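You operate a simulated robot arm through the tools that you are given. There is no shell and no other tool.

You are at the controls of a simulated robot arm. One attempt, no reset.

JOB
Rub the chalk marks off the grey piece with the chalk sponge.
Fine: stand the purple weight on the piece first so that it stays; put the sponge back, then the weight in the white box. What is to be rubbed or washed off counts as gone when no trace of it is left.

It is judged by the outcome, as a careful person would: the job done as asked, and still so three seconds after it is handed in. It fails if anything else is knocked over, pushed out of place, dropped, spilled or broken.

ROBOT AND FRAMES
A 6-joint arm with a fingered hand, fixed in place. Base frame: the origin is on the floor under the middle of its stand, x ahead of it, y to its left, z up. Lengths are in mm, angles in rad, forces in N, time in s.
It reaches about 1346 mm from its shoulder. Its first joint turns from -2.601 to 2.601 rad. Payload 3.5 kg.
Tool frame: the origin (TCP) lies between the finger pads and is the grasp point; the fingertips stand 26 mm ahead of it; z points along the fingers, y is the line along which they close. The gripper opens to 132 mm; its body begins 73 mm behind the TCP. The gripper is a hand of 4 fingers: y runs from the thumb to the fingers, the wrist lies at [0, 0, -234] in the tool frame.
Orientation is that of the tool frame in the base frame, as a unit quaternion [w, x, y, z]. With the fingers straight down and closing along the base's y, the tool's x points along the base's -x, its y along +y and its z along -z.

CONTROLS
- The arm moves only by the tool nudge_tool. Its argument "targets" is a list of rows, each a list of 6 numbers: the shift along the base's x, y, z in units of 500 mm (1.0 is 500 mm), then the turn, a rotation vector about the base's x, y, z in units of 45 degrees (1.0 is 45 degrees). In form: [[dx, dy, dz, rx, ry, rz], ...]. A call has 1 to 20 rows; each row is the pose to reach, as a shift and turn from the pose commanded when the call began. A call with a number of a shift or a turn outside -1 to 1 is refused whole. A row lasts 0.2 s, in which the tool goes at most 50 mm and 0.15 rad; a call with a longer step from one row to the next is refused whole. Where a pose cannot be reached the arm comes as near as it can. A force on the tool above 40 N (or 10 N above the force at the start of the call, whichever is more), or a blocked arm, ends the call early, and 0.2 s more pass. In this call time passes only in rows, and 0.2 s behind the last. It gives the time, the measured TCP pose, the force on the tool (base axes), the opening and the grip force at its end, in the units of the frame above (readings bear some noise), with the torque about the TCP (base axes, N m) and any sound that the robot's microphone picked up.
- Cameras (640 x 400 px; columns grow to the right, rows downward): "scene" is fixed at [50.8, -499.7, 1375.7]; the picture's right is [-0.57, -0.82, 0.00], its down [-0.65, 0.46, -0.60] and it looks along [0.49, -0.35, -0.80] (base axes); focal length 331 px, centre (320, 200). "wrist" rides on the gripper at [68, 2, -97] in the tool frame; the picture's right is [-0.03, 1.00, 0.00], its down [-0.82, -0.02, -0.58] and it looks along [-0.58, -0.01, 0.82] (tool axes); focal length 270 px, centre (320, 200). There is no depth. A picture from a camera that has moved, and an enlarged one, comes with that camera's place and axes in the base frame and with its lens.
- grab_frame(camera): a new picture of that camera. No time passes.
- lift_body(by): slides the trunk up (or, below 0, down) by that many mm; the arm rides with it, the base frame stays. It gives what a move gives, with no picture.
- finger_targets(finger1, finger2, finger3, thumb_bend): sets how far each is bent, from 0 (flat) to 1 (curled in); at 0.3 the hand is open as for a grip, at 0.7 the pads meet at the TCP. One left out holds its place. A second passes; each finger stops where it meets its share of the squeeze, and holds until it gets a number again. It is the only way to open and close the hand. It gives what a move gives, with no picture; readings hold the bend of each and the force on the fingers (four entries, about 0 where the hand has none), thumb and palm.
- close_up(camera, box): a new picture of the part [left, top, right, bottom] of that camera's present view, enlarged. No time passes.
- sign_off(): hands the job in; it is judged then, once.

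Places have to be worked out from the pictures, the camera data and where the tool is seen. Open the gripper and draw the arm clear of the work before you hand the job in, unless the task says otherwise.

The tools are called after "Emit:" as name(argument=value, ...) on one line, values as JSON. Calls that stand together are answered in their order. nudge_tool: Moves the arm, as the interface text tells. Its arguments: {"type":"object","properties":{"targets":{"type":"array"}},"required":["targets"]} The other tools are called the same way: lift_body (by) moves the trunk up or down; finger_targets (finger1, finger2, finger3, thumb_bend) moves the fingers one by one; grab_frame (camera) takes a picture; close_up (camera, box) takes an enlarged picture of a part of a camera's view; sign_off () hands the job in.

At the start:

```text
clock: 0.0
tcp_pos: [223.5, -532.8, 1006.7]
orientation: [-0.001, 0.0, 1.0, 0.0]
ft_force: [0.7, -0.4, -0.5]
torque: [0.02, 0.01, 0.0]
opening: 131.9
finger_force: 0.1
shape: jaw
bend: [0.3, 0.3, 0.3, 0.3]
finger forces: [0.1, 0.0, 0.0, 0.1, 0.1, 0.0]
trunk travel left (down, up): [-905.0, 65.0]
```

scene: 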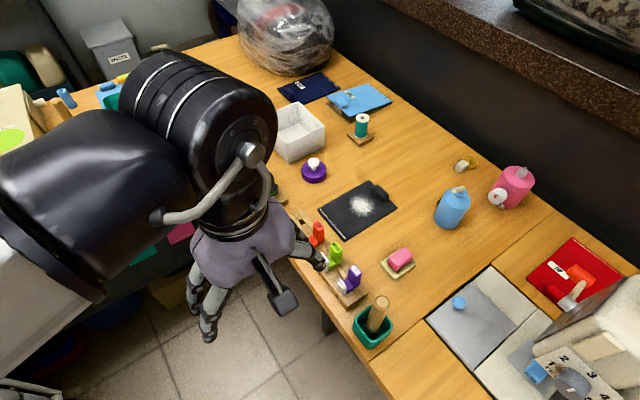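
wrist: 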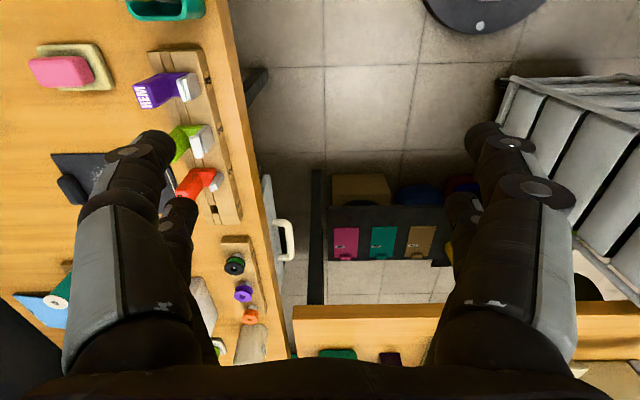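

I'll begin by looking closer at the scene to identify the grey piece, chalk sponge, purple weight and white box.

Emit:
close_up(camera="scene", box=[260, 80, 420, 180])

Emit:
close_up(camera="scene", box=[290, 160, 450, 260])

Emit:
close_up(camera="scene", box=[300, 230, 460, 330])

Emit:
close_up(camera="scene", box=[420, 220, 640, 400])

Emit:
close_up(camera="wrist", box=[0, 0, 320, 200])

Emit:
close_up(camera="wrist", box=[0, 200, 320, 400])

```text
4.00 times, centred on (340, 130) of scene
camera zoom: at [50.8, -499.7, 1375.7], right [-0.57, -0.82, 0.0], down [-0.65, 0.46, -0.6], along [0.49, -0.35, -0.8], focal length 1324 px, centre (240, 480)
```

zoom: 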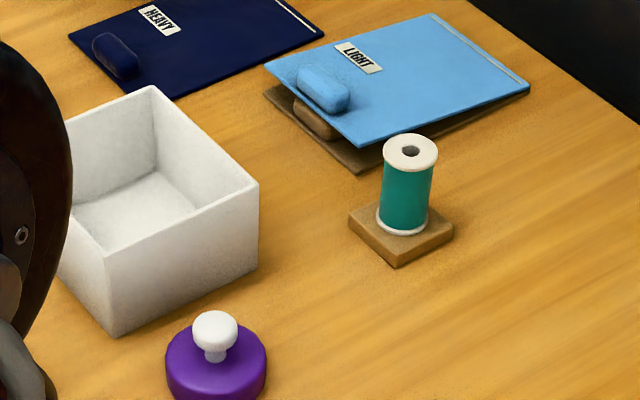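

```text
4.00 times, centred on (370, 210) of scene
camera zoom: at [50.8, -499.7, 1375.7], right [-0.57, -0.82, 0.0], down [-0.65, 0.46, -0.6], along [0.49, -0.35, -0.8], focal length 1324 px, centre (120, 160)
```

zoom: 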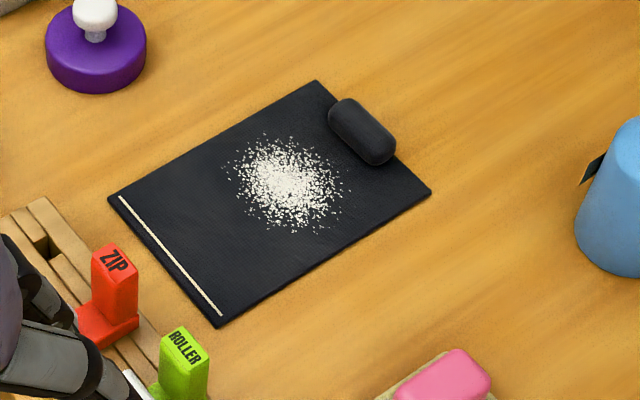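

```text
4.00 times, centred on (380, 280) of scene
camera zoom: at [50.8, -499.7, 1375.7], right [-0.57, -0.82, 0.0], down [-0.65, 0.46, -0.6], along [0.49, -0.35, -0.8], focal length 1324 px, centre (80, -120)
```

zoom: 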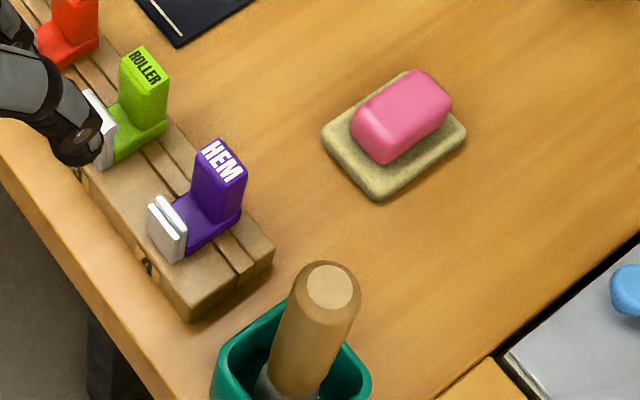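

```text
2.22 times, centred on (530, 310) of scene
camera zoom: at [50.8, -499.7, 1375.7], right [-0.57, -0.82, 0.0], down [-0.65, 0.46, -0.6], along [0.49, -0.35, -0.8], focal length 736 px, centre (-147, -44)
```

zoom: 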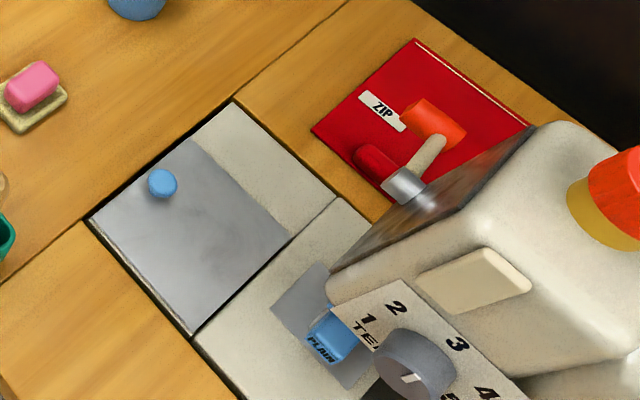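

```text
2.00 times, centred on (160, 100) of wrist
camera zoom: at [155.8, -531.1, 1103.0], right [0.03, 1.0, 0.0], down [0.82, -0.02, 0.58], along [0.58, -0.01, -0.82], focal length 541 px, centre (640, 400)
```

zoom: 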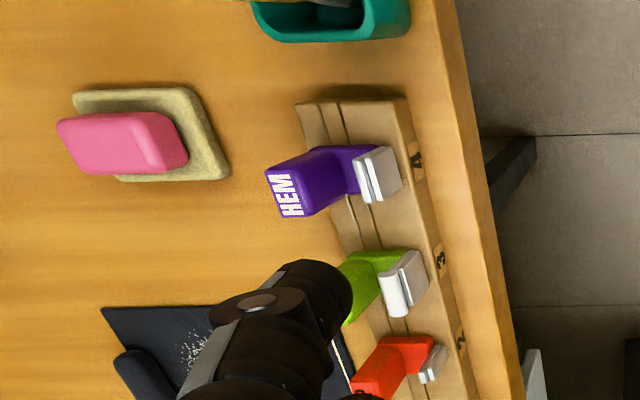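

```text
2.00 times, centred on (160, 300) of wrist
camera zoom: at [155.8, -531.1, 1103.0], right [0.03, 1.0, 0.0], down [0.82, -0.02, 0.58], along [0.58, -0.01, -0.82], focal length 541 px, centre (640, 0)
```

zoom: 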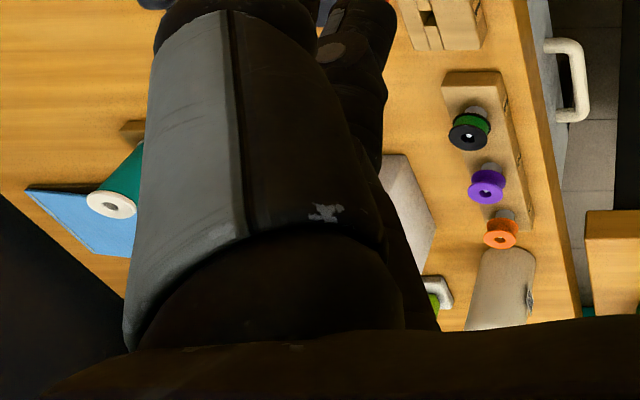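

Table objects seem identified: dark grey fabric piece with chalk around (353,-825), purple weight near (495,-793), pink sponge on tray near (197,-785), white box further along x. I'll look closer at the hand and the white box before moving.

Emit:
close_up(camera="scene", box=[170, 200, 340, 350])

Emit:
close_up(camera="wrist", box=[40, 100, 360, 300])

Emit:
close_up(camera="wrist", box=[320, 80, 640, 280])

Emit:
close_up(camera="scene", box=[40, 0, 200, 120])

Emit:
close_up(camera="scene", box=[420, 140, 550, 240])

```text
2.67 times, centred on (255, 275) of scene
camera zoom: at [50.8, -499.7, 1375.7], right [-0.57, -0.82, 0.0], down [-0.65, 0.46, -0.6], along [0.49, -0.35, -0.8], focal length 883 px, centre (493, 0)
```

zoom: 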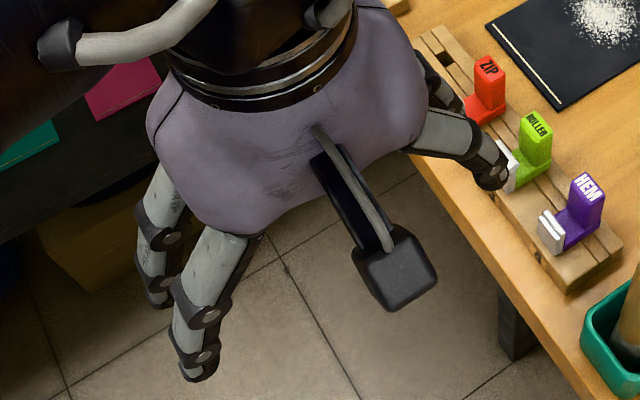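

```text
2.00 times, centred on (200, 200) of wrist
camera zoom: at [155.8, -531.1, 1103.0], right [0.03, 1.0, 0.0], down [0.82, -0.02, 0.58], along [0.58, -0.01, -0.82], focal length 541 px, centre (560, 200)
```

zoom: 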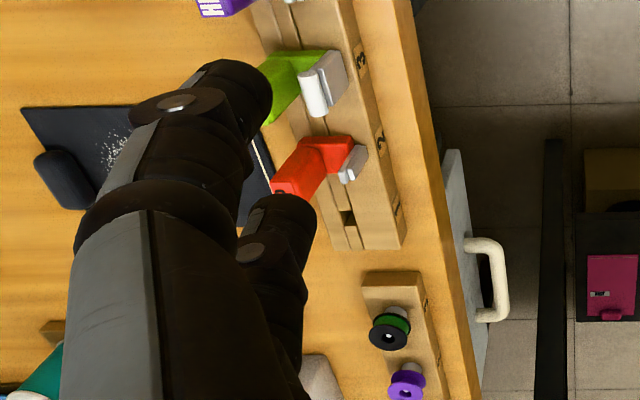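

```text
2.00 times, centred on (480, 180) of wrist
camera zoom: at [155.8, -531.1, 1103.0], right [0.03, 1.0, 0.0], down [0.82, -0.02, 0.58], along [0.58, -0.01, -0.82], focal length 541 px, centre (0, 240)
```

zoom: 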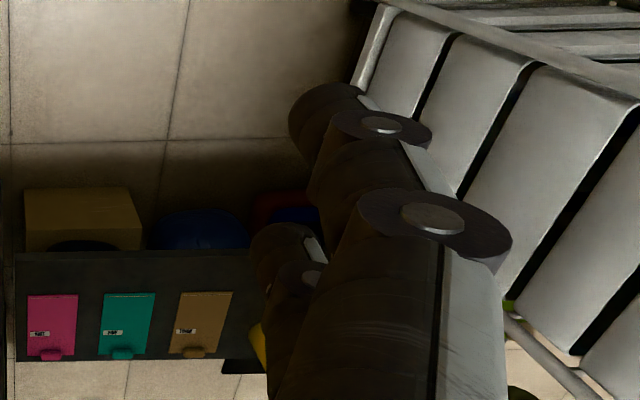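

```text
3.33 times, centred on (120, 60) of scene
camera zoom: at [50.8, -499.7, 1375.7], right [-0.57, -0.82, 0.0], down [-0.65, 0.46, -0.6], along [0.49, -0.35, -0.8], focal length 1103 px, centre (987, 667)
```

zoom: 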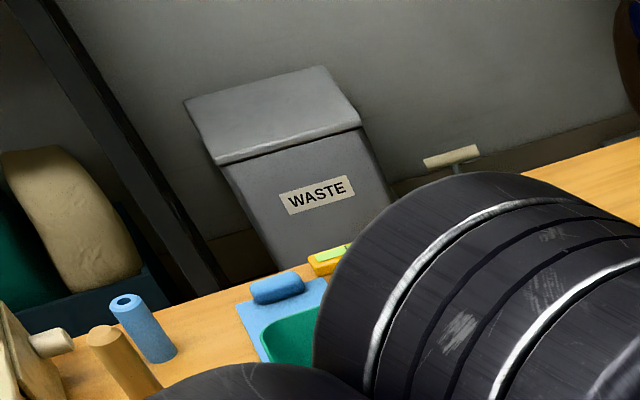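

```text
4.00 times, centred on (485, 190) of scene
camera zoom: at [50.8, -499.7, 1375.7], right [-0.57, -0.82, 0.0], down [-0.65, 0.46, -0.6], along [0.49, -0.35, -0.8], focal length 1324 px, centre (-340, 240)
```

zoom: 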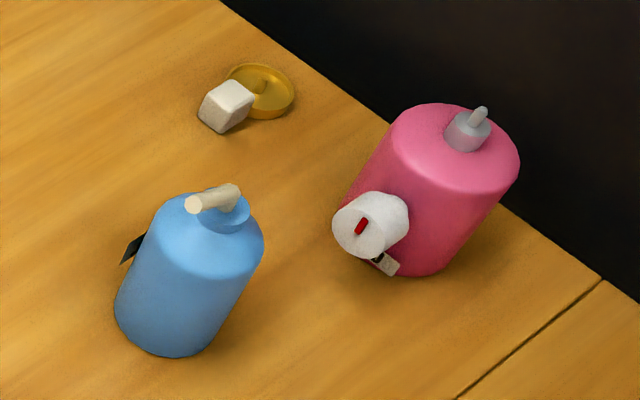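

The pink block on a yellowish pad and the white cube near the golden dish both need a closer look to be sure which is the chalk sponge.

Emit:
close_up(camera="scene", box=[370, 235, 430, 285])

Emit:
close_up(camera="scene", box=[445, 145, 505, 185])

Emit:
close_up(camera="wrist", box=[10, 20, 150, 110])

Emit:
close_up(camera="scene", box=[335, 175, 405, 225])

Emit:
close_up(camera="scene", box=[265, 95, 335, 190])

```text
8.00 times, centred on (400, 260) of scene
camera zoom: at [50.8, -499.7, 1375.7], right [-0.57, -0.82, 0.0], down [-0.65, 0.46, -0.6], along [0.49, -0.35, -0.8], focal length 2648 px, centre (-320, -280)
```

zoom: 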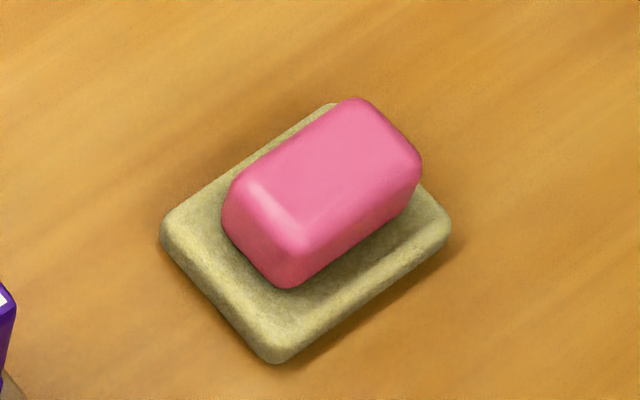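

```text
10.00 times, centred on (475, 165) of scene
camera zoom: at [50.8, -499.7, 1375.7], right [-0.57, -0.82, 0.0], down [-0.65, 0.46, -0.6], along [0.49, -0.35, -0.8], focal length 3310 px, centre (-1230, 550)
```

zoom: 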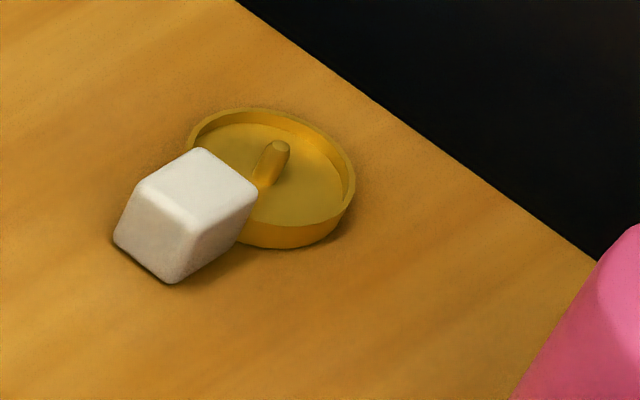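

```text
4.44 times, centred on (80, 65) of wrist
camera zoom: at [155.8, -531.1, 1103.0], right [0.03, 1.0, 0.0], down [0.82, -0.02, 0.58], along [0.58, -0.01, -0.82], focal length 1201 px, centre (1387, 800)
```

zoom: 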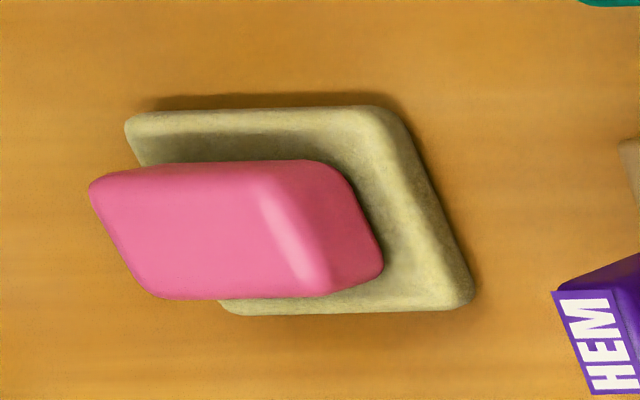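

```text
8.00 times, centred on (370, 200) of scene
camera zoom: at [50.8, -499.7, 1375.7], right [-0.57, -0.82, 0.0], down [-0.65, 0.46, -0.6], along [0.49, -0.35, -0.8], focal length 2648 px, centre (-80, 200)
```

zoom: 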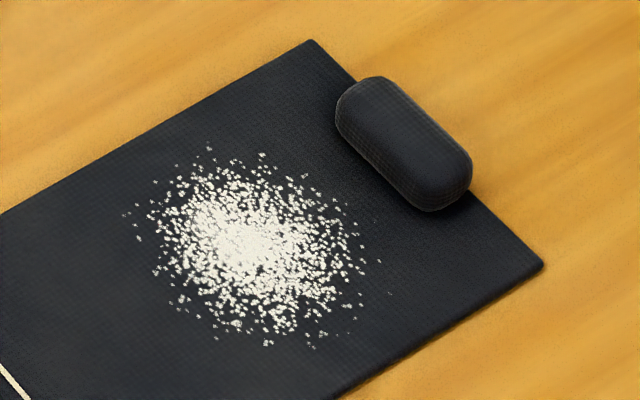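

```text
4.21 times, centred on (300, 142) of scene
camera zoom: at [50.8, -499.7, 1375.7], right [-0.57, -0.82, 0.0], down [-0.65, 0.46, -0.6], along [0.49, -0.35, -0.8], focal length 1394 px, centre (404, 442)
```

zoom: 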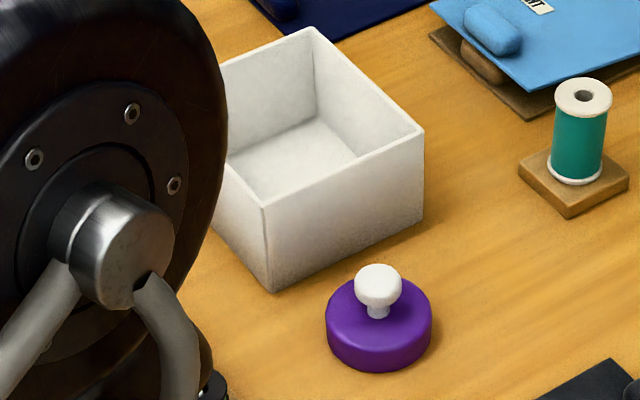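

The pink sponge on the stone dish is the chalk sponge. Before going near anything I'll test finger geometry in free air by bending finger1 and the thumb.

Emit:
finger_targets(finger1=0.6)

Emit:
grab_frame(camera="wrist")

Emit:
close_up(camera="scene", box=[170, 200, 340, 350])

Emit:
finger_targets(thumb_bend=0.6)

Emit:
grab_frame(camera="wrist")

Emit:
close_up(camera="scene", box=[170, 200, 340, 350])

```text
clock: 1.0
tcp_pos: [222.7, -533.6, 1006.1]
orientation: [0.0, 0.0, 1.0, -0.001]
ft_force: [0.1, 0.1, -0.4]
torque: [0.04, 0.01, -0.04]
opening: 83.4
finger_force: 0.0
shape: fingers
bend: [0.6, 0.3, 0.3, 0.3]
finger forces: [0.0, 0.1, 0.0, 0.0, 0.0, 0.0]
trunk travel left (down, up): [-905.0, 65.0]
```

```text
taken
camera wrist: at [155.8, -531.1, 1103.0], right [0.03, 1.0, 0.0], down [0.82, -0.02, 0.58], along [0.58, -0.01, -0.82], focal length 270 px, centre (320, 200)
```

wrist: 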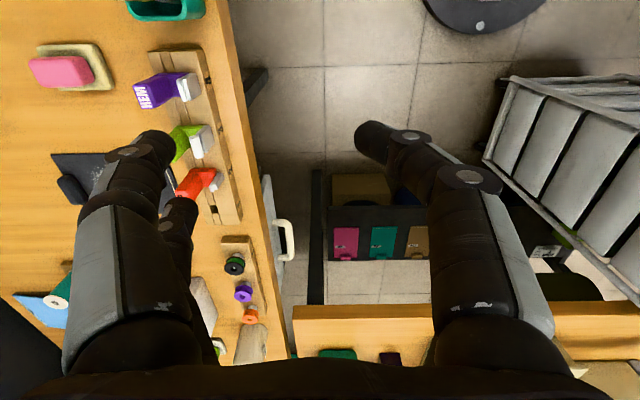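

```text
2.67 times, centred on (255, 275) of scene
camera zoom: at [50.8, -499.7, 1375.7], right [-0.57, -0.82, 0.0], down [-0.65, 0.46, -0.6], along [0.49, -0.35, -0.8], focal length 883 px, centre (493, 0)
```

zoom: 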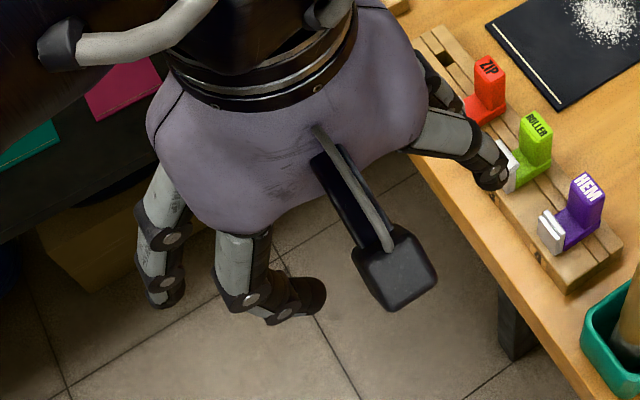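

```text
clock: 2.0
tcp_pos: [223.8, -533.3, 1006.2]
orientation: [0.0, -0.001, 1.0, 0.0]
ft_force: [-0.5, -0.1, 0.0]
torque: [-0.06, -0.02, 0.02]
opening: 33.1
finger_force: 0.0
shape: fingers
bend: [0.6, 0.3, 0.3, 0.6]
finger forces: [0.0, 0.0, 0.0, 0.0, 0.0, 0.0]
trunk travel left (down, up): [-905.0, 65.0]
```

```text
taken
camera wrist: at [155.8, -531.1, 1103.0], right [0.03, 1.0, 0.0], down [0.82, -0.02, 0.58], along [0.58, -0.01, -0.82], focal length 270 px, centre (320, 200)
```

wrist: 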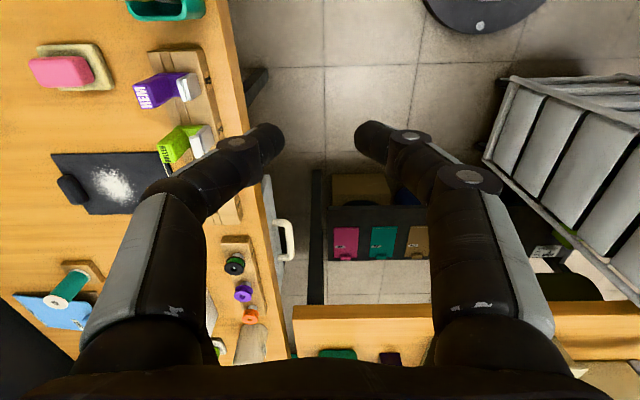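

```text
2.67 times, centred on (255, 275) of scene
camera zoom: at [50.8, -499.7, 1375.7], right [-0.57, -0.82, 0.0], down [-0.65, 0.46, -0.6], along [0.49, -0.35, -0.8], focal length 883 px, centre (493, 0)
```

zoom: 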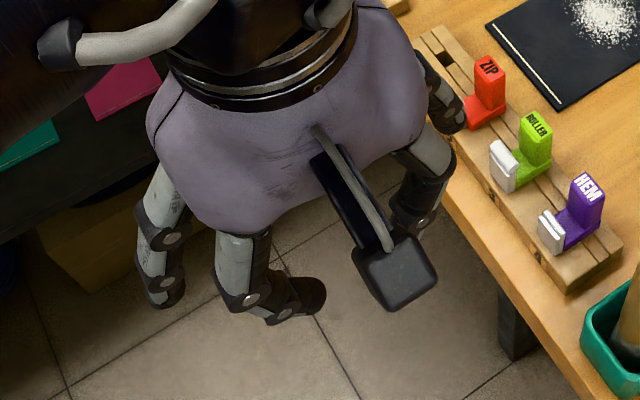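

Finger1 (+y) and the thumb (-y) form one opposing pair at tool x≈+20; finger2/finger3 form the other. I'll check how the second pair sits when flat (0), and pair 1 closed at 0.65.

Emit:
finger_targets(finger1=0.65, finger2=0.0, finger3=0.0, thumb_bend=0.65)

Emit:
grab_frame(camera="wrist")

Emit:
grab_frame(camera="scene")

Emit:
close_up(camera="scene", box=[140, 180, 350, 350])

```text
clock: 3.0
tcp_pos: [223.6, -532.9, 1005.7]
orientation: [-0.001, 0.0, 1.0, 0.0]
ft_force: [-0.2, 0.0, -0.3]
torque: [0.01, -0.05, -0.03]
opening: 16.9
finger_force: 0.0
shape: fingers
bend: [0.65, 0.0, 0.0, 0.65]
finger forces: [0.1, 0.1, 0.1, 0.0, 0.1, 0.1]
trunk travel left (down, up): [-905.0, 65.0]
```

```text
taken
camera wrist: at [155.8, -531.1, 1103.0], right [0.03, 1.0, 0.0], down [0.82, -0.02, 0.58], along [0.58, -0.01, -0.82], focal length 270 px, centre (320, 200)
```

wrist: 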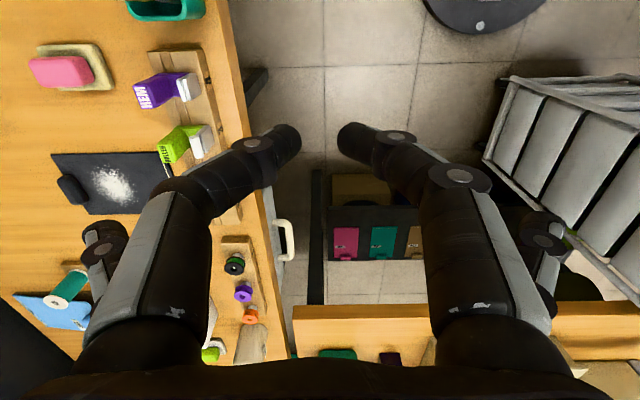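

```text
taken
```

scene: 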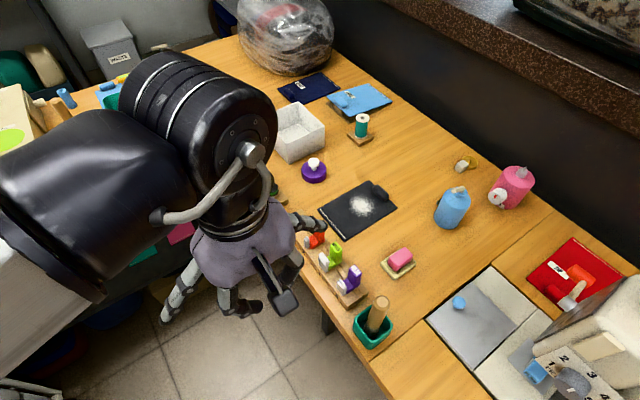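

```text
2.35 times, centred on (245, 265) of scene
camera zoom: at [50.8, -499.7, 1375.7], right [-0.57, -0.82, 0.0], down [-0.65, 0.46, -0.6], along [0.49, -0.35, -0.8], focal length 779 px, centre (496, 47)
```

zoom: 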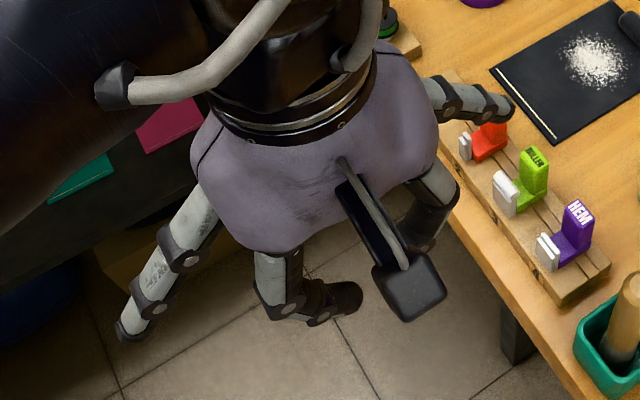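

At bend 0 the second pair splays out with tips ~25 mm higher than the closed pair. I'll reopen the fingers moderately and travel toward the weight at safe height while yawing −90° (tool x toward +y, so closing is along base x), in two 45° calls.

Emit:
finger_targets(finger1=0.5, finger2=0.5, finger3=0.5, thumb_bend=0.5)

Emit:
nudge_tool(targets=[[0.03, -0.03, 0.01, 0, 0, -0.125], [0.06, -0.06, 0.02, 0, 0, -0.25], [0.1, -0.1, 0.02, 0, 0, -0.375], [0.14, -0.14, 0.02, 0, 0, -0.5], [0.18, -0.18, 0.02, 0, 0, -0.625], [0.22, -0.22, 0.02, 0, 0, -0.75], [0.25, -0.25, 0.02, 0, 0, -0.875], [0.27, -0.28, 0.02, 0, 0, -1.0]])

```text
clock: 4.0
tcp_pos: [222.4, -532.0, 1006.5]
orientation: [0.0, 0.001, 1.0, 0.0]
ft_force: [-0.6, 0.6, 0.1]
torque: [0.02, -0.02, 0.02]
opening: 65.2
finger_force: 0.0
shape: fingers
bend: [0.5, 0.5, 0.5, 0.5]
finger forces: [0.0, 0.0, 0.1, 0.0, 0.1, 0.1]
trunk travel left (down, up): [-905.0, 65.0]
```

```text
clock: 5.8
tcp_pos: [357.9, -673.2, 1005.7]
orientation: [0.0, 0.384, 0.923, 0.0]
ft_force: [-0.5, -0.9, 0.4]
torque: [-0.01, 0.04, -0.01]
opening: 65.5
finger_force: 0.1
shape: fingers
bend: [0.5, 0.5, 0.5, 0.5]
finger forces: [0.0, 0.1, 0.1, 0.1, 0.1, 0.1]
out of reach, approached as far as the arm can: row 1, 2, 3, 4, 5, 6, 7, 8
trunk travel left (down, up): [-905.0, 65.0]
```

The pose reached is (358,-673,1006) with 45° yaw done (upward reach is limited here). I continue to hover over the weight with the remaining 45° of yaw and slightly lower.

Emit:
nudge_tool(targets=[[0.03, -0.03, -0.02, 0, 0, -0.125], [0.06, -0.06, -0.03, 0, 0, -0.25], [0.1, -0.1, -0.04, 0, 0, -0.375], [0.14, -0.14, -0.05, 0, 0, -0.5], [0.18, -0.18, -0.06, 0, 0, -0.625], [0.22, -0.22, -0.06, 0, 0, -0.75], [0.25, -0.25, -0.06, 0, 0, -0.875], [0.274, -0.28, -0.06, 0, 0, -1.0]])

Emit:
grab_frame(camera="wrist")

Emit:
grab_frame(camera="scene")

```text
clock: 7.6
tcp_pos: [494.4, -813.0, 1004.4]
orientation: [0.0, 0.709, 0.706, -0.001]
ft_force: [1.0, -0.3, -1.0]
torque: [0.01, 0.02, 0.02]
opening: 65.3
finger_force: 0.0
shape: fingers
bend: [0.5, 0.5, 0.5, 0.5]
finger forces: [0.0, 0.0, 0.0, 0.0, 0.0, 0.0]
out of reach, approached as far as the arm can: row 1, 2, 3, 4, 5, 6, 7, 8
trunk travel left (down, up): [-905.0, 65.0]
```

```text
taken
camera wrist: at [497.5, -744.7, 1102.9], right [1.0, -0.03, 0.0], down [-0.02, -0.82, 0.58], along [-0.02, -0.58, -0.82], focal length 270 px, centre (320, 200)
```

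wrist: 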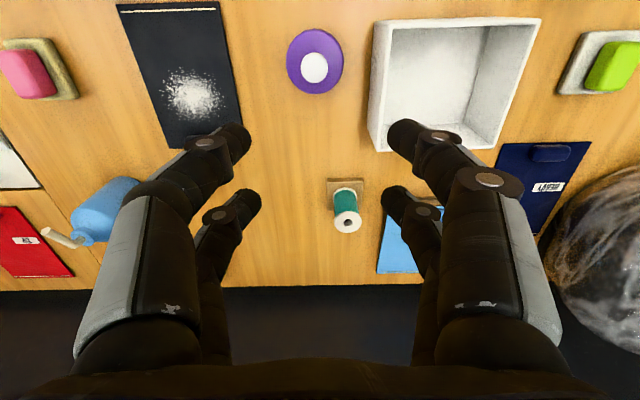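

```text
taken
```

scene: 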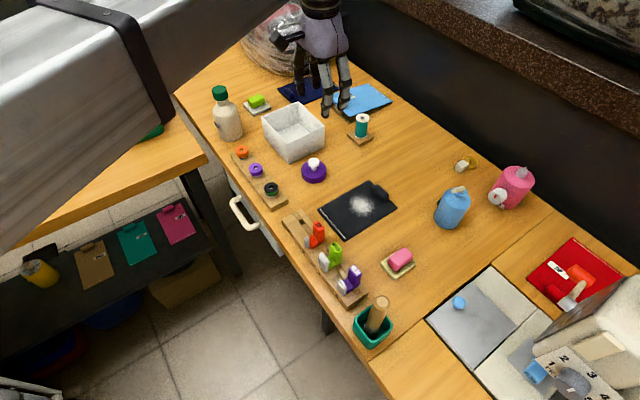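

There is a second, green sponge on a stone near the bottle that the arm had hidden, so I need to check which is the chalk sponge. Also z did not follow the nudges, so height may have to come from lift_body.

Emit:
close_up(camera="scene", box=[200, 75, 300, 145])

Emit:
close_up(camera="wrist", box=[540, 20, 640, 110])

Emit:
close_up(camera="wrist", box=[0, 10, 110, 110])

Emit:
close_up(camera="wrist", box=[110, 0, 270, 150])

Emit:
close_up(camera="wrist", box=[270, 0, 550, 160])

Emit:
close_up(camera="scene", box=[60, 150, 260, 300])

```text
5.71 times, centred on (250, 110) of scene
camera zoom: at [50.8, -499.7, 1375.7], right [-0.57, -0.82, 0.0], down [-0.65, 0.46, -0.6], along [0.49, -0.35, -0.8], focal length 1892 px, centre (720, 714)
```

zoom: 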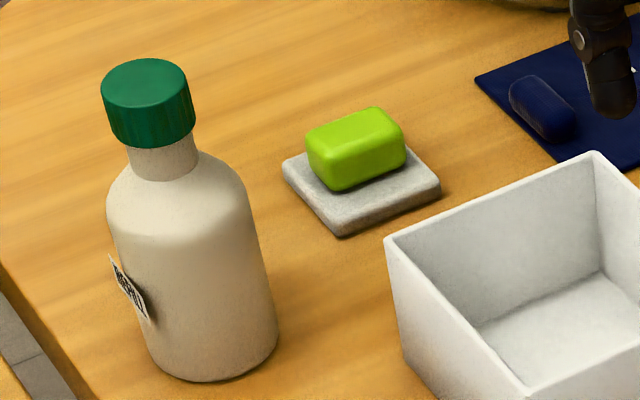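

```text
4.44 times, centred on (590, 65) of wrist
camera zoom: at [497.5, -744.7, 1102.9], right [1.0, -0.03, 0.0], down [-0.02, -0.82, 0.58], along [-0.02, -0.58, -0.82], focal length 1201 px, centre (-880, 800)
```

zoom: 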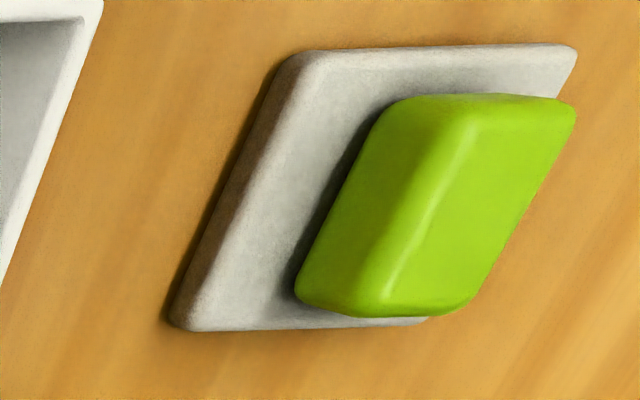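

```text
4.00 times, centred on (55, 60) of wrist
camera zoom: at [497.5, -744.7, 1102.9], right [1.0, -0.03, 0.0], down [-0.02, -0.82, 0.58], along [-0.02, -0.58, -0.82], focal length 1081 px, centre (1380, 760)
```

zoom: 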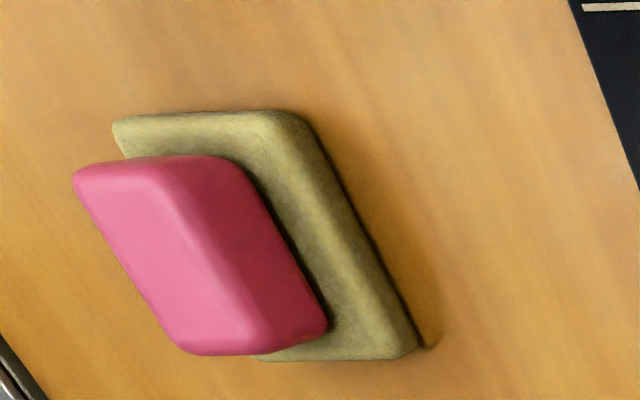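

```text
2.67 times, centred on (190, 75) of wrist
camera zoom: at [497.5, -744.7, 1102.9], right [1.0, -0.03, 0.0], down [-0.02, -0.82, 0.58], along [-0.02, -0.58, -0.82], focal length 721 px, centre (667, 533)
```

zoom: 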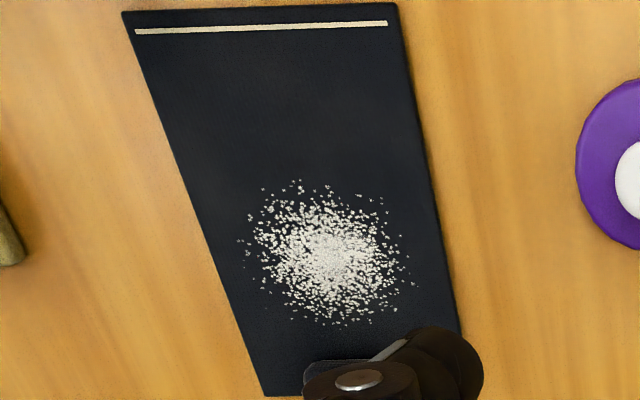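

```text
2.29 times, centred on (410, 80) of wrist
camera zoom: at [497.5, -744.7, 1102.9], right [1.0, -0.03, 0.0], down [-0.02, -0.82, 0.58], along [-0.02, -0.58, -0.82], focal length 618 px, centre (114, 474)
```

zoom: 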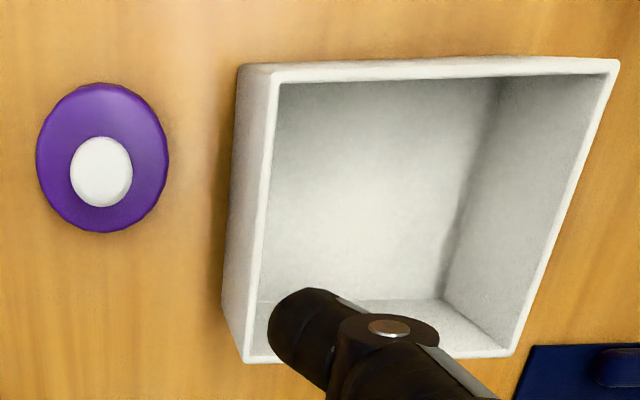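

```text
2.67 times, centred on (160, 225) of scene
camera zoom: at [50.8, -499.7, 1375.7], right [-0.57, -0.82, 0.0], down [-0.65, 0.46, -0.6], along [0.49, -0.35, -0.8], focal length 883 px, centre (747, 133)
```

zoom: 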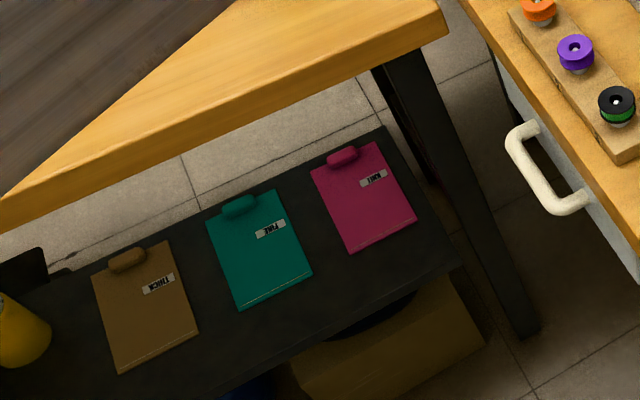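

Two sponges look alike except for colour, so I need evidence for which one is for chalk. I'll enlarge the labels on the bottle, the other bottles and anything else readable.

Emit:
close_up(camera="scene", box=[208, 110, 238, 135])

Emit:
close_up(camera="scene", box=[480, 180, 540, 215])

Emit:
close_up(camera="scene", box=[430, 180, 480, 230])

Emit:
close_up(camera="scene", box=[340, 290, 410, 360])

Emit:
close_up(camera="wrist", box=[60, 160, 160, 250])

Emit:
close_up(camera="scene", box=[230, 0, 340, 80])

Emit:
close_up(camera="scene", box=[480, 0, 640, 100])

```text
16.00 times, centred on (223, 122) of scene
camera zoom: at [50.8, -499.7, 1375.7], right [-0.57, -0.82, 0.0], down [-0.65, 0.46, -0.6], along [0.49, -0.35, -0.8], focal length 5296 px, centre (1872, 1440)
```

zoom: 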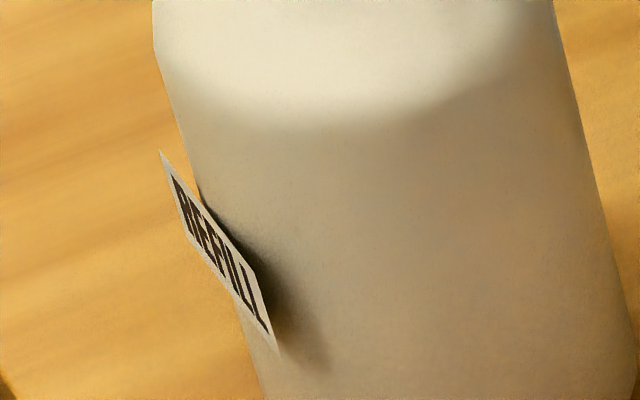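

```text
10.67 times, centred on (510, 198) of scene
camera zoom: at [50.8, -499.7, 1375.7], right [-0.57, -0.82, 0.0], down [-0.65, 0.46, -0.6], along [0.49, -0.35, -0.8], focal length 3531 px, centre (-1707, 227)
```

zoom: 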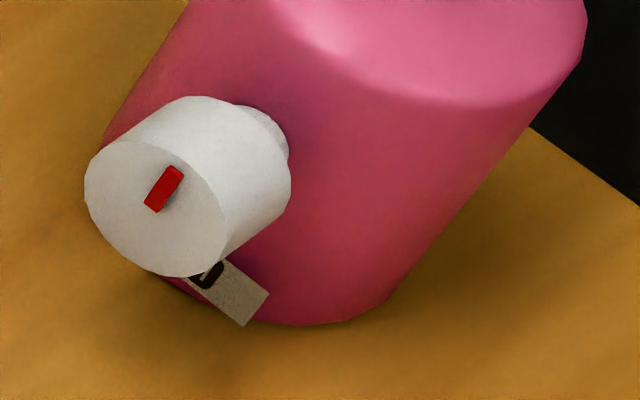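

```text
8.00 times, centred on (455, 205) of scene
camera zoom: at [50.8, -499.7, 1375.7], right [-0.57, -0.82, 0.0], down [-0.65, 0.46, -0.6], along [0.49, -0.35, -0.8], focal length 2648 px, centre (-760, 160)
```

zoom: 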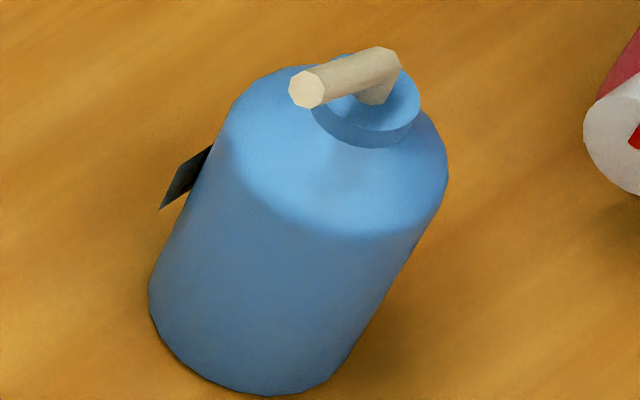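

```text
5.71 times, centred on (375, 325) of scene
camera zoom: at [50.8, -499.7, 1375.7], right [-0.57, -0.82, 0.0], down [-0.65, 0.46, -0.6], along [0.49, -0.35, -0.8], focal length 1892 px, centre (6, -514)
```

zoom: 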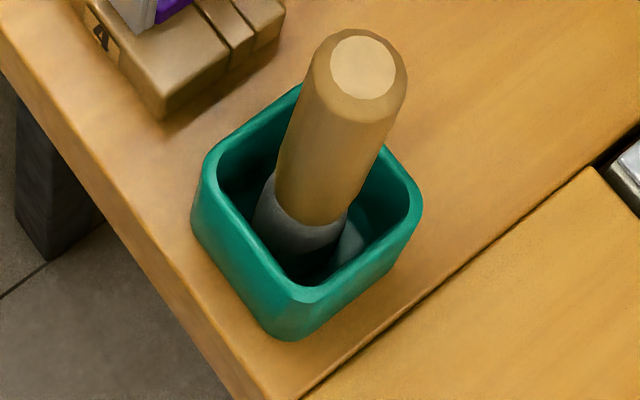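

```text
4.44 times, centred on (110, 205) of wrist
camera zoom: at [497.5, -744.7, 1102.9], right [1.0, -0.03, 0.0], down [-0.02, -0.82, 0.58], along [-0.02, -0.58, -0.82], focal length 1201 px, centre (1253, 178)
```

zoom: 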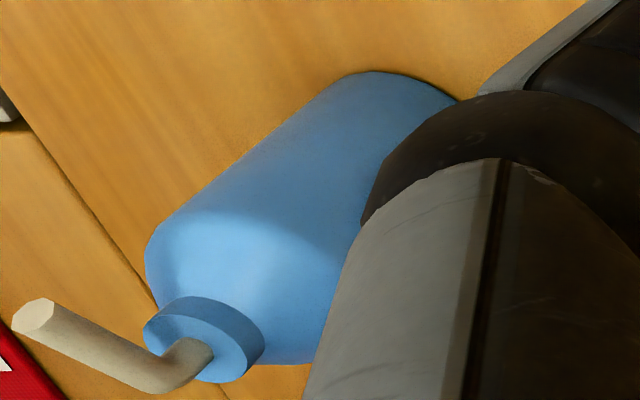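

```text
5.00 times, centred on (285, 40) of scene
camera zoom: at [50.8, -499.7, 1375.7], right [-0.57, -0.82, 0.0], down [-0.65, 0.46, -0.6], along [0.49, -0.35, -0.8], focal length 1655 px, centre (495, 1000)
```

zoom: 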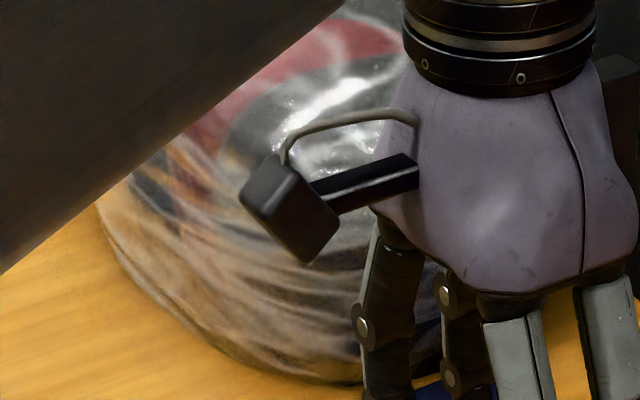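

```text
4.00 times, centred on (560, 50) of scene
camera zoom: at [50.8, -499.7, 1375.7], right [-0.57, -0.82, 0.0], down [-0.65, 0.46, -0.6], along [0.49, -0.35, -0.8], focal length 1324 px, centre (-640, 800)
```

zoom: 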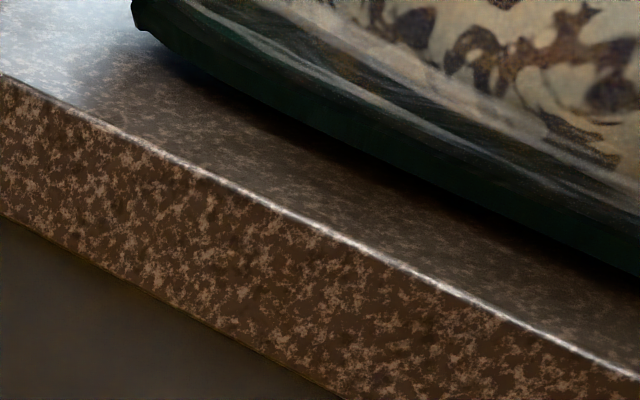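

Neither sponge is labelled on the faces seen, and the first scene picture also showed a yellow/lime block on the far side of the table that might be another sponge. I'll move the hand (at this safe height) toward that area and look with the wrist camera.

Emit:
nudge_tool(targets=[[0.02, 0.06, 0, 0, 0, 0.125], [0.05, 0.12, 0, 0, 0, 0.25], [0.09, 0.18, 0, 0, 0, 0.375], [0.13, 0.24, 0, 0, 0, 0.5], [0.18, 0.3, 0, 0, 0, 0.625], [0.23, 0.36, 0, 0, 0, 0.75], [0.29, 0.42, 0, 0, 0, 0.875], [0.35, 0.46, 0, 0, 0, 1.0]])

Emit:
grab_frame(camera="wrist")

Emit:
grab_frame(camera="scene")

```text
clock: 9.4
tcp_pos: [670.5, -583.5, 1005.8]
orientation: [-0.001, 0.383, 0.924, 0.0]
ft_force: [0.2, -0.2, -1.1]
torque: [-0.04, -0.01, 0.0]
opening: 65.3
finger_force: 0.0
shape: fingers
bend: [0.5, 0.5, 0.5, 0.5]
finger forces: [0.0, 0.1, 0.0, 0.0, 0.0, 0.0]
trunk travel left (down, up): [-905.0, 65.0]
```

```text
taken
camera wrist: at [624.0, -533.1, 1103.0], right [0.72, 0.69, 0.0], down [0.56, -0.59, 0.58], along [0.4, -0.42, -0.82], focal length 270 px, centre (320, 200)
```

wrist: 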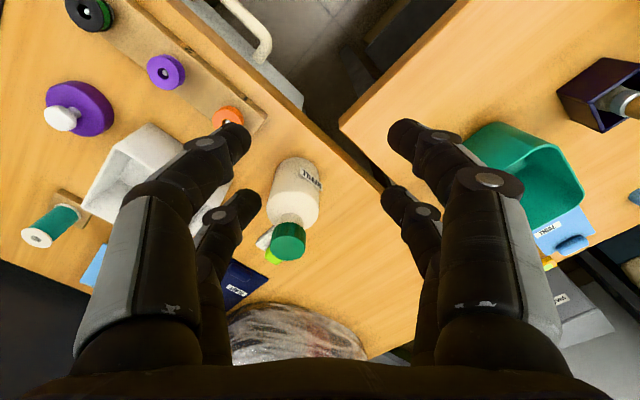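

```text
taken
```

scene: 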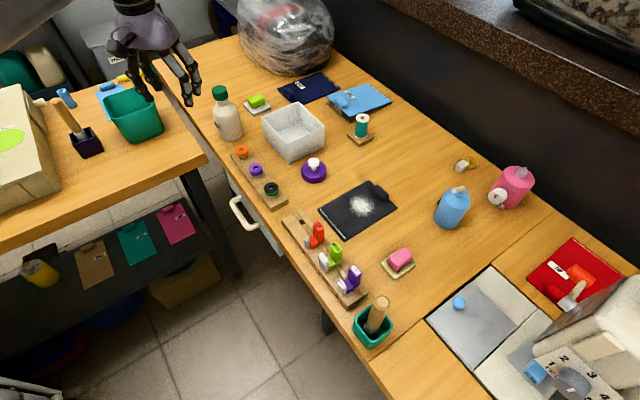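

The view toward the other table is now open: teal tub, dark cup with a wooden tool, blue piece, yellow item, box with lime circle. I'll zoom into those.

Emit:
close_up(camera="scene", box=[0, 70, 180, 210])

Emit:
close_up(camera="wrist", box=[420, 40, 640, 300])

Emit:
close_up(camera="wrist", box=[220, 120, 380, 320])

Emit:
close_up(camera="wrist", box=[20, 60, 220, 220])

Emit:
close_up(camera="scene", box=[80, 50, 180, 110])

```text
2.86 times, centred on (90, 140) of scene
camera zoom: at [50.8, -499.7, 1375.7], right [-0.57, -0.82, 0.0], down [-0.65, 0.46, -0.6], along [0.49, -0.35, -0.8], focal length 946 px, centre (977, 371)
```

zoom: 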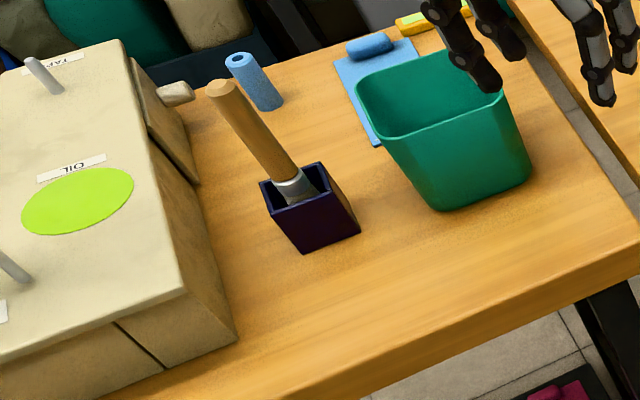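

```text
1.54 times, centred on (530, 170) of wrist
camera zoom: at [624.0, -533.1, 1103.0], right [0.72, 0.69, 0.0], down [0.56, -0.59, 0.58], along [0.4, -0.42, -0.82], focal length 416 px, centre (-3, 246)
```

zoom: 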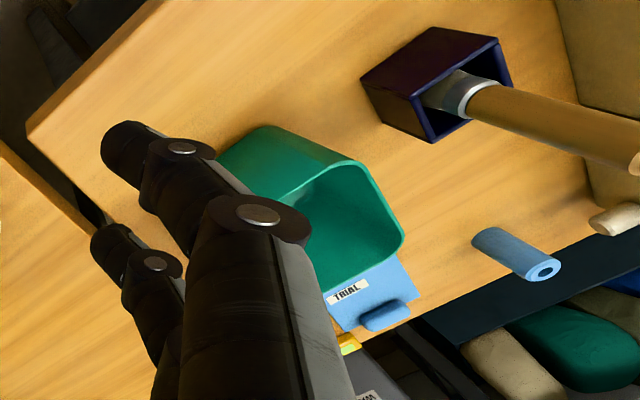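

```text
2.00 times, centred on (300, 220) of wrist
camera zoom: at [624.0, -533.1, 1103.0], right [0.72, 0.69, 0.0], down [0.56, -0.59, 0.58], along [0.4, -0.42, -0.82], focal length 541 px, centre (360, 160)
```

zoom: 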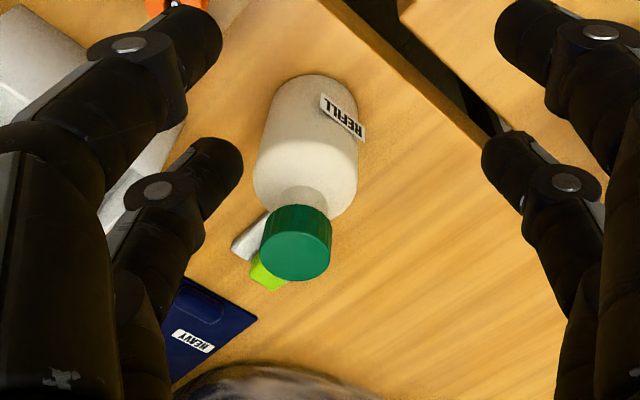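

```text
2.50 times, centred on (120, 140) of wrist
camera zoom: at [624.0, -533.1, 1103.0], right [0.72, 0.69, 0.0], down [0.56, -0.59, 0.58], along [0.4, -0.42, -0.82], focal length 676 px, centre (820, 350)
```

zoom: 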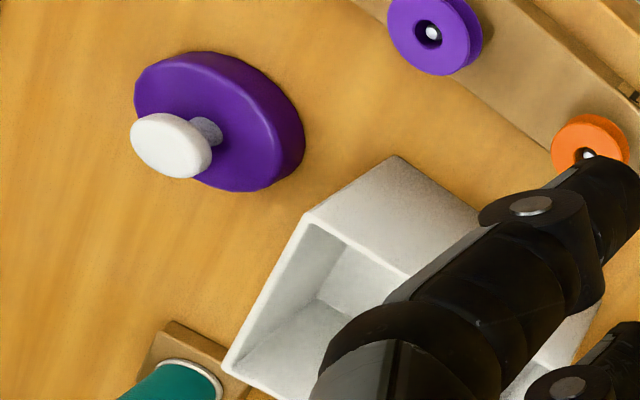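

```text
6.40 times, centred on (130, 80) of scene
camera zoom: at [50.8, -499.7, 1375.7], right [-0.57, -0.82, 0.0], down [-0.65, 0.46, -0.6], along [0.49, -0.35, -0.8], focal length 2118 px, centre (1536, 968)
```

zoom: 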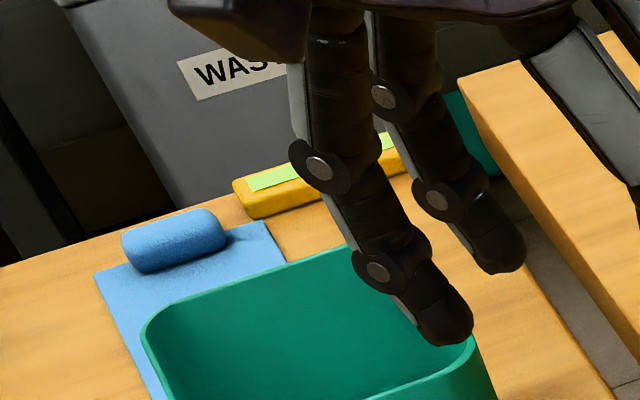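

The box on the side table has a lime-green spot labelled "OIL", suggesting colour coding (lime = oil). I'll move and turn to look at that box's top for a pink/other mark.

Emit:
nudge_tool(targets=[[0.0, 0.05, 0, 0, 0, 0.15], [0.01, 0.1, 0, 0, 0, 0.3], [0.02, 0.15, 0, 0, 0, 0.45], [0.03, 0.2, 0, 0, 0, 0.6], [0.04, 0.26, 0, 0, 0, 0.75], [0.05, 0.32, 0, 0, 0, 0.88], [0.06, 0.38, 0, 0, 0, 1.0]])

Emit:
grab_frame(camera="wrist")

Emit:
nudge_tool(targets=[[0.0, 0.0, 0, 0, 0, 0.15], [0.0, 0.0, 0, 0, 0, 0.3], [0.0, 0.0, 0, 0, 0, 0.45], [0.0, 0.0, 0, 0, 0, 0.6], [0.0, 0.0, 0, 0, 0, 0.75], [0.0, 0.0, 0, 0, 0, 0.88], [0.0, 0.0, 0, 0, 0, 1.0]])

Emit:
grab_frame(camera="wrist")

Emit:
grab_frame(camera="scene")

```text
clock: 11.0
tcp_pos: [701.3, -391.9, 1007.1]
orientation: [0.0, 0.0, 1.0, 0.0]
ft_force: [-0.5, 0.6, -0.1]
torque: [-0.02, 0.01, 0.0]
opening: 65.3
finger_force: 0.1
shape: fingers
bend: [0.5, 0.5, 0.5, 0.5]
finger forces: [0.1, 0.1, 0.1, 0.0, 0.0, 0.0]
trunk travel left (down, up): [-905.0, 65.0]
```

```text
taken
camera wrist: at [633.0, -391.4, 1103.1], right [0.02, 1.0, 0.0], down [0.82, -0.02, 0.58], along [0.58, -0.01, -0.82], focal length 270 px, centre (320, 200)
```

wrist: 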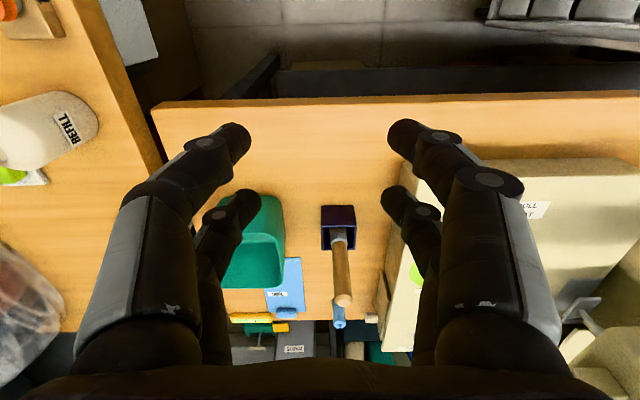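

```text
clock: 12.6
tcp_pos: [699.7, -392.2, 1005.9]
orientation: [0.0, -0.384, 0.923, 0.0]
ft_force: [0.0, -0.2, 0.7]
torque: [0.02, -0.02, -0.04]
opening: 65.4
finger_force: 0.2
shape: fingers
bend: [0.5, 0.5, 0.5, 0.5]
finger forces: [0.0, 0.1, 0.0, 0.1, 0.0, 0.1]
trunk travel left (down, up): [-905.0, 65.0]
```

```text
taken
camera wrist: at [651.8, -440.2, 1103.0], right [-0.69, 0.72, 0.0], down [0.59, 0.56, 0.58], along [0.42, 0.4, -0.82], focal length 270 px, centre (320, 200)
```

wrist: 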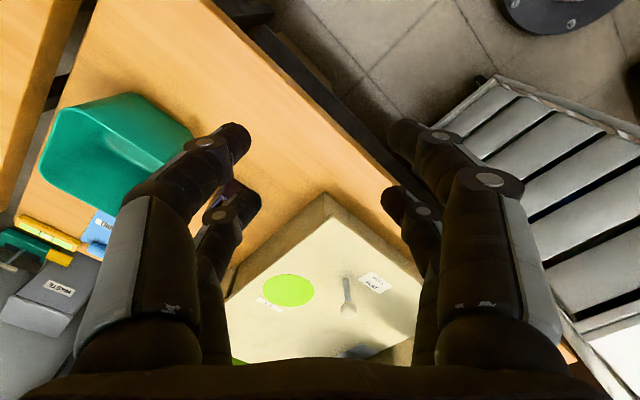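

```text
taken
```

scene: 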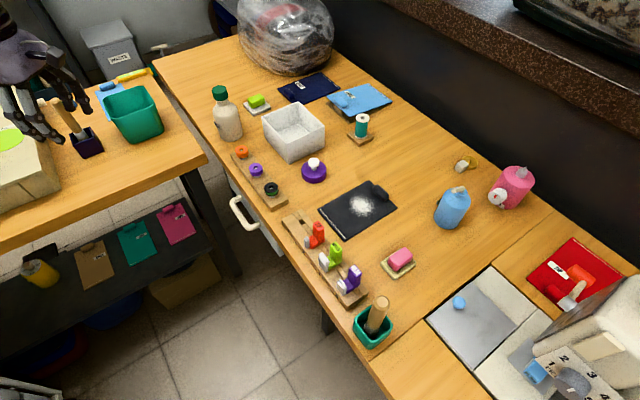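

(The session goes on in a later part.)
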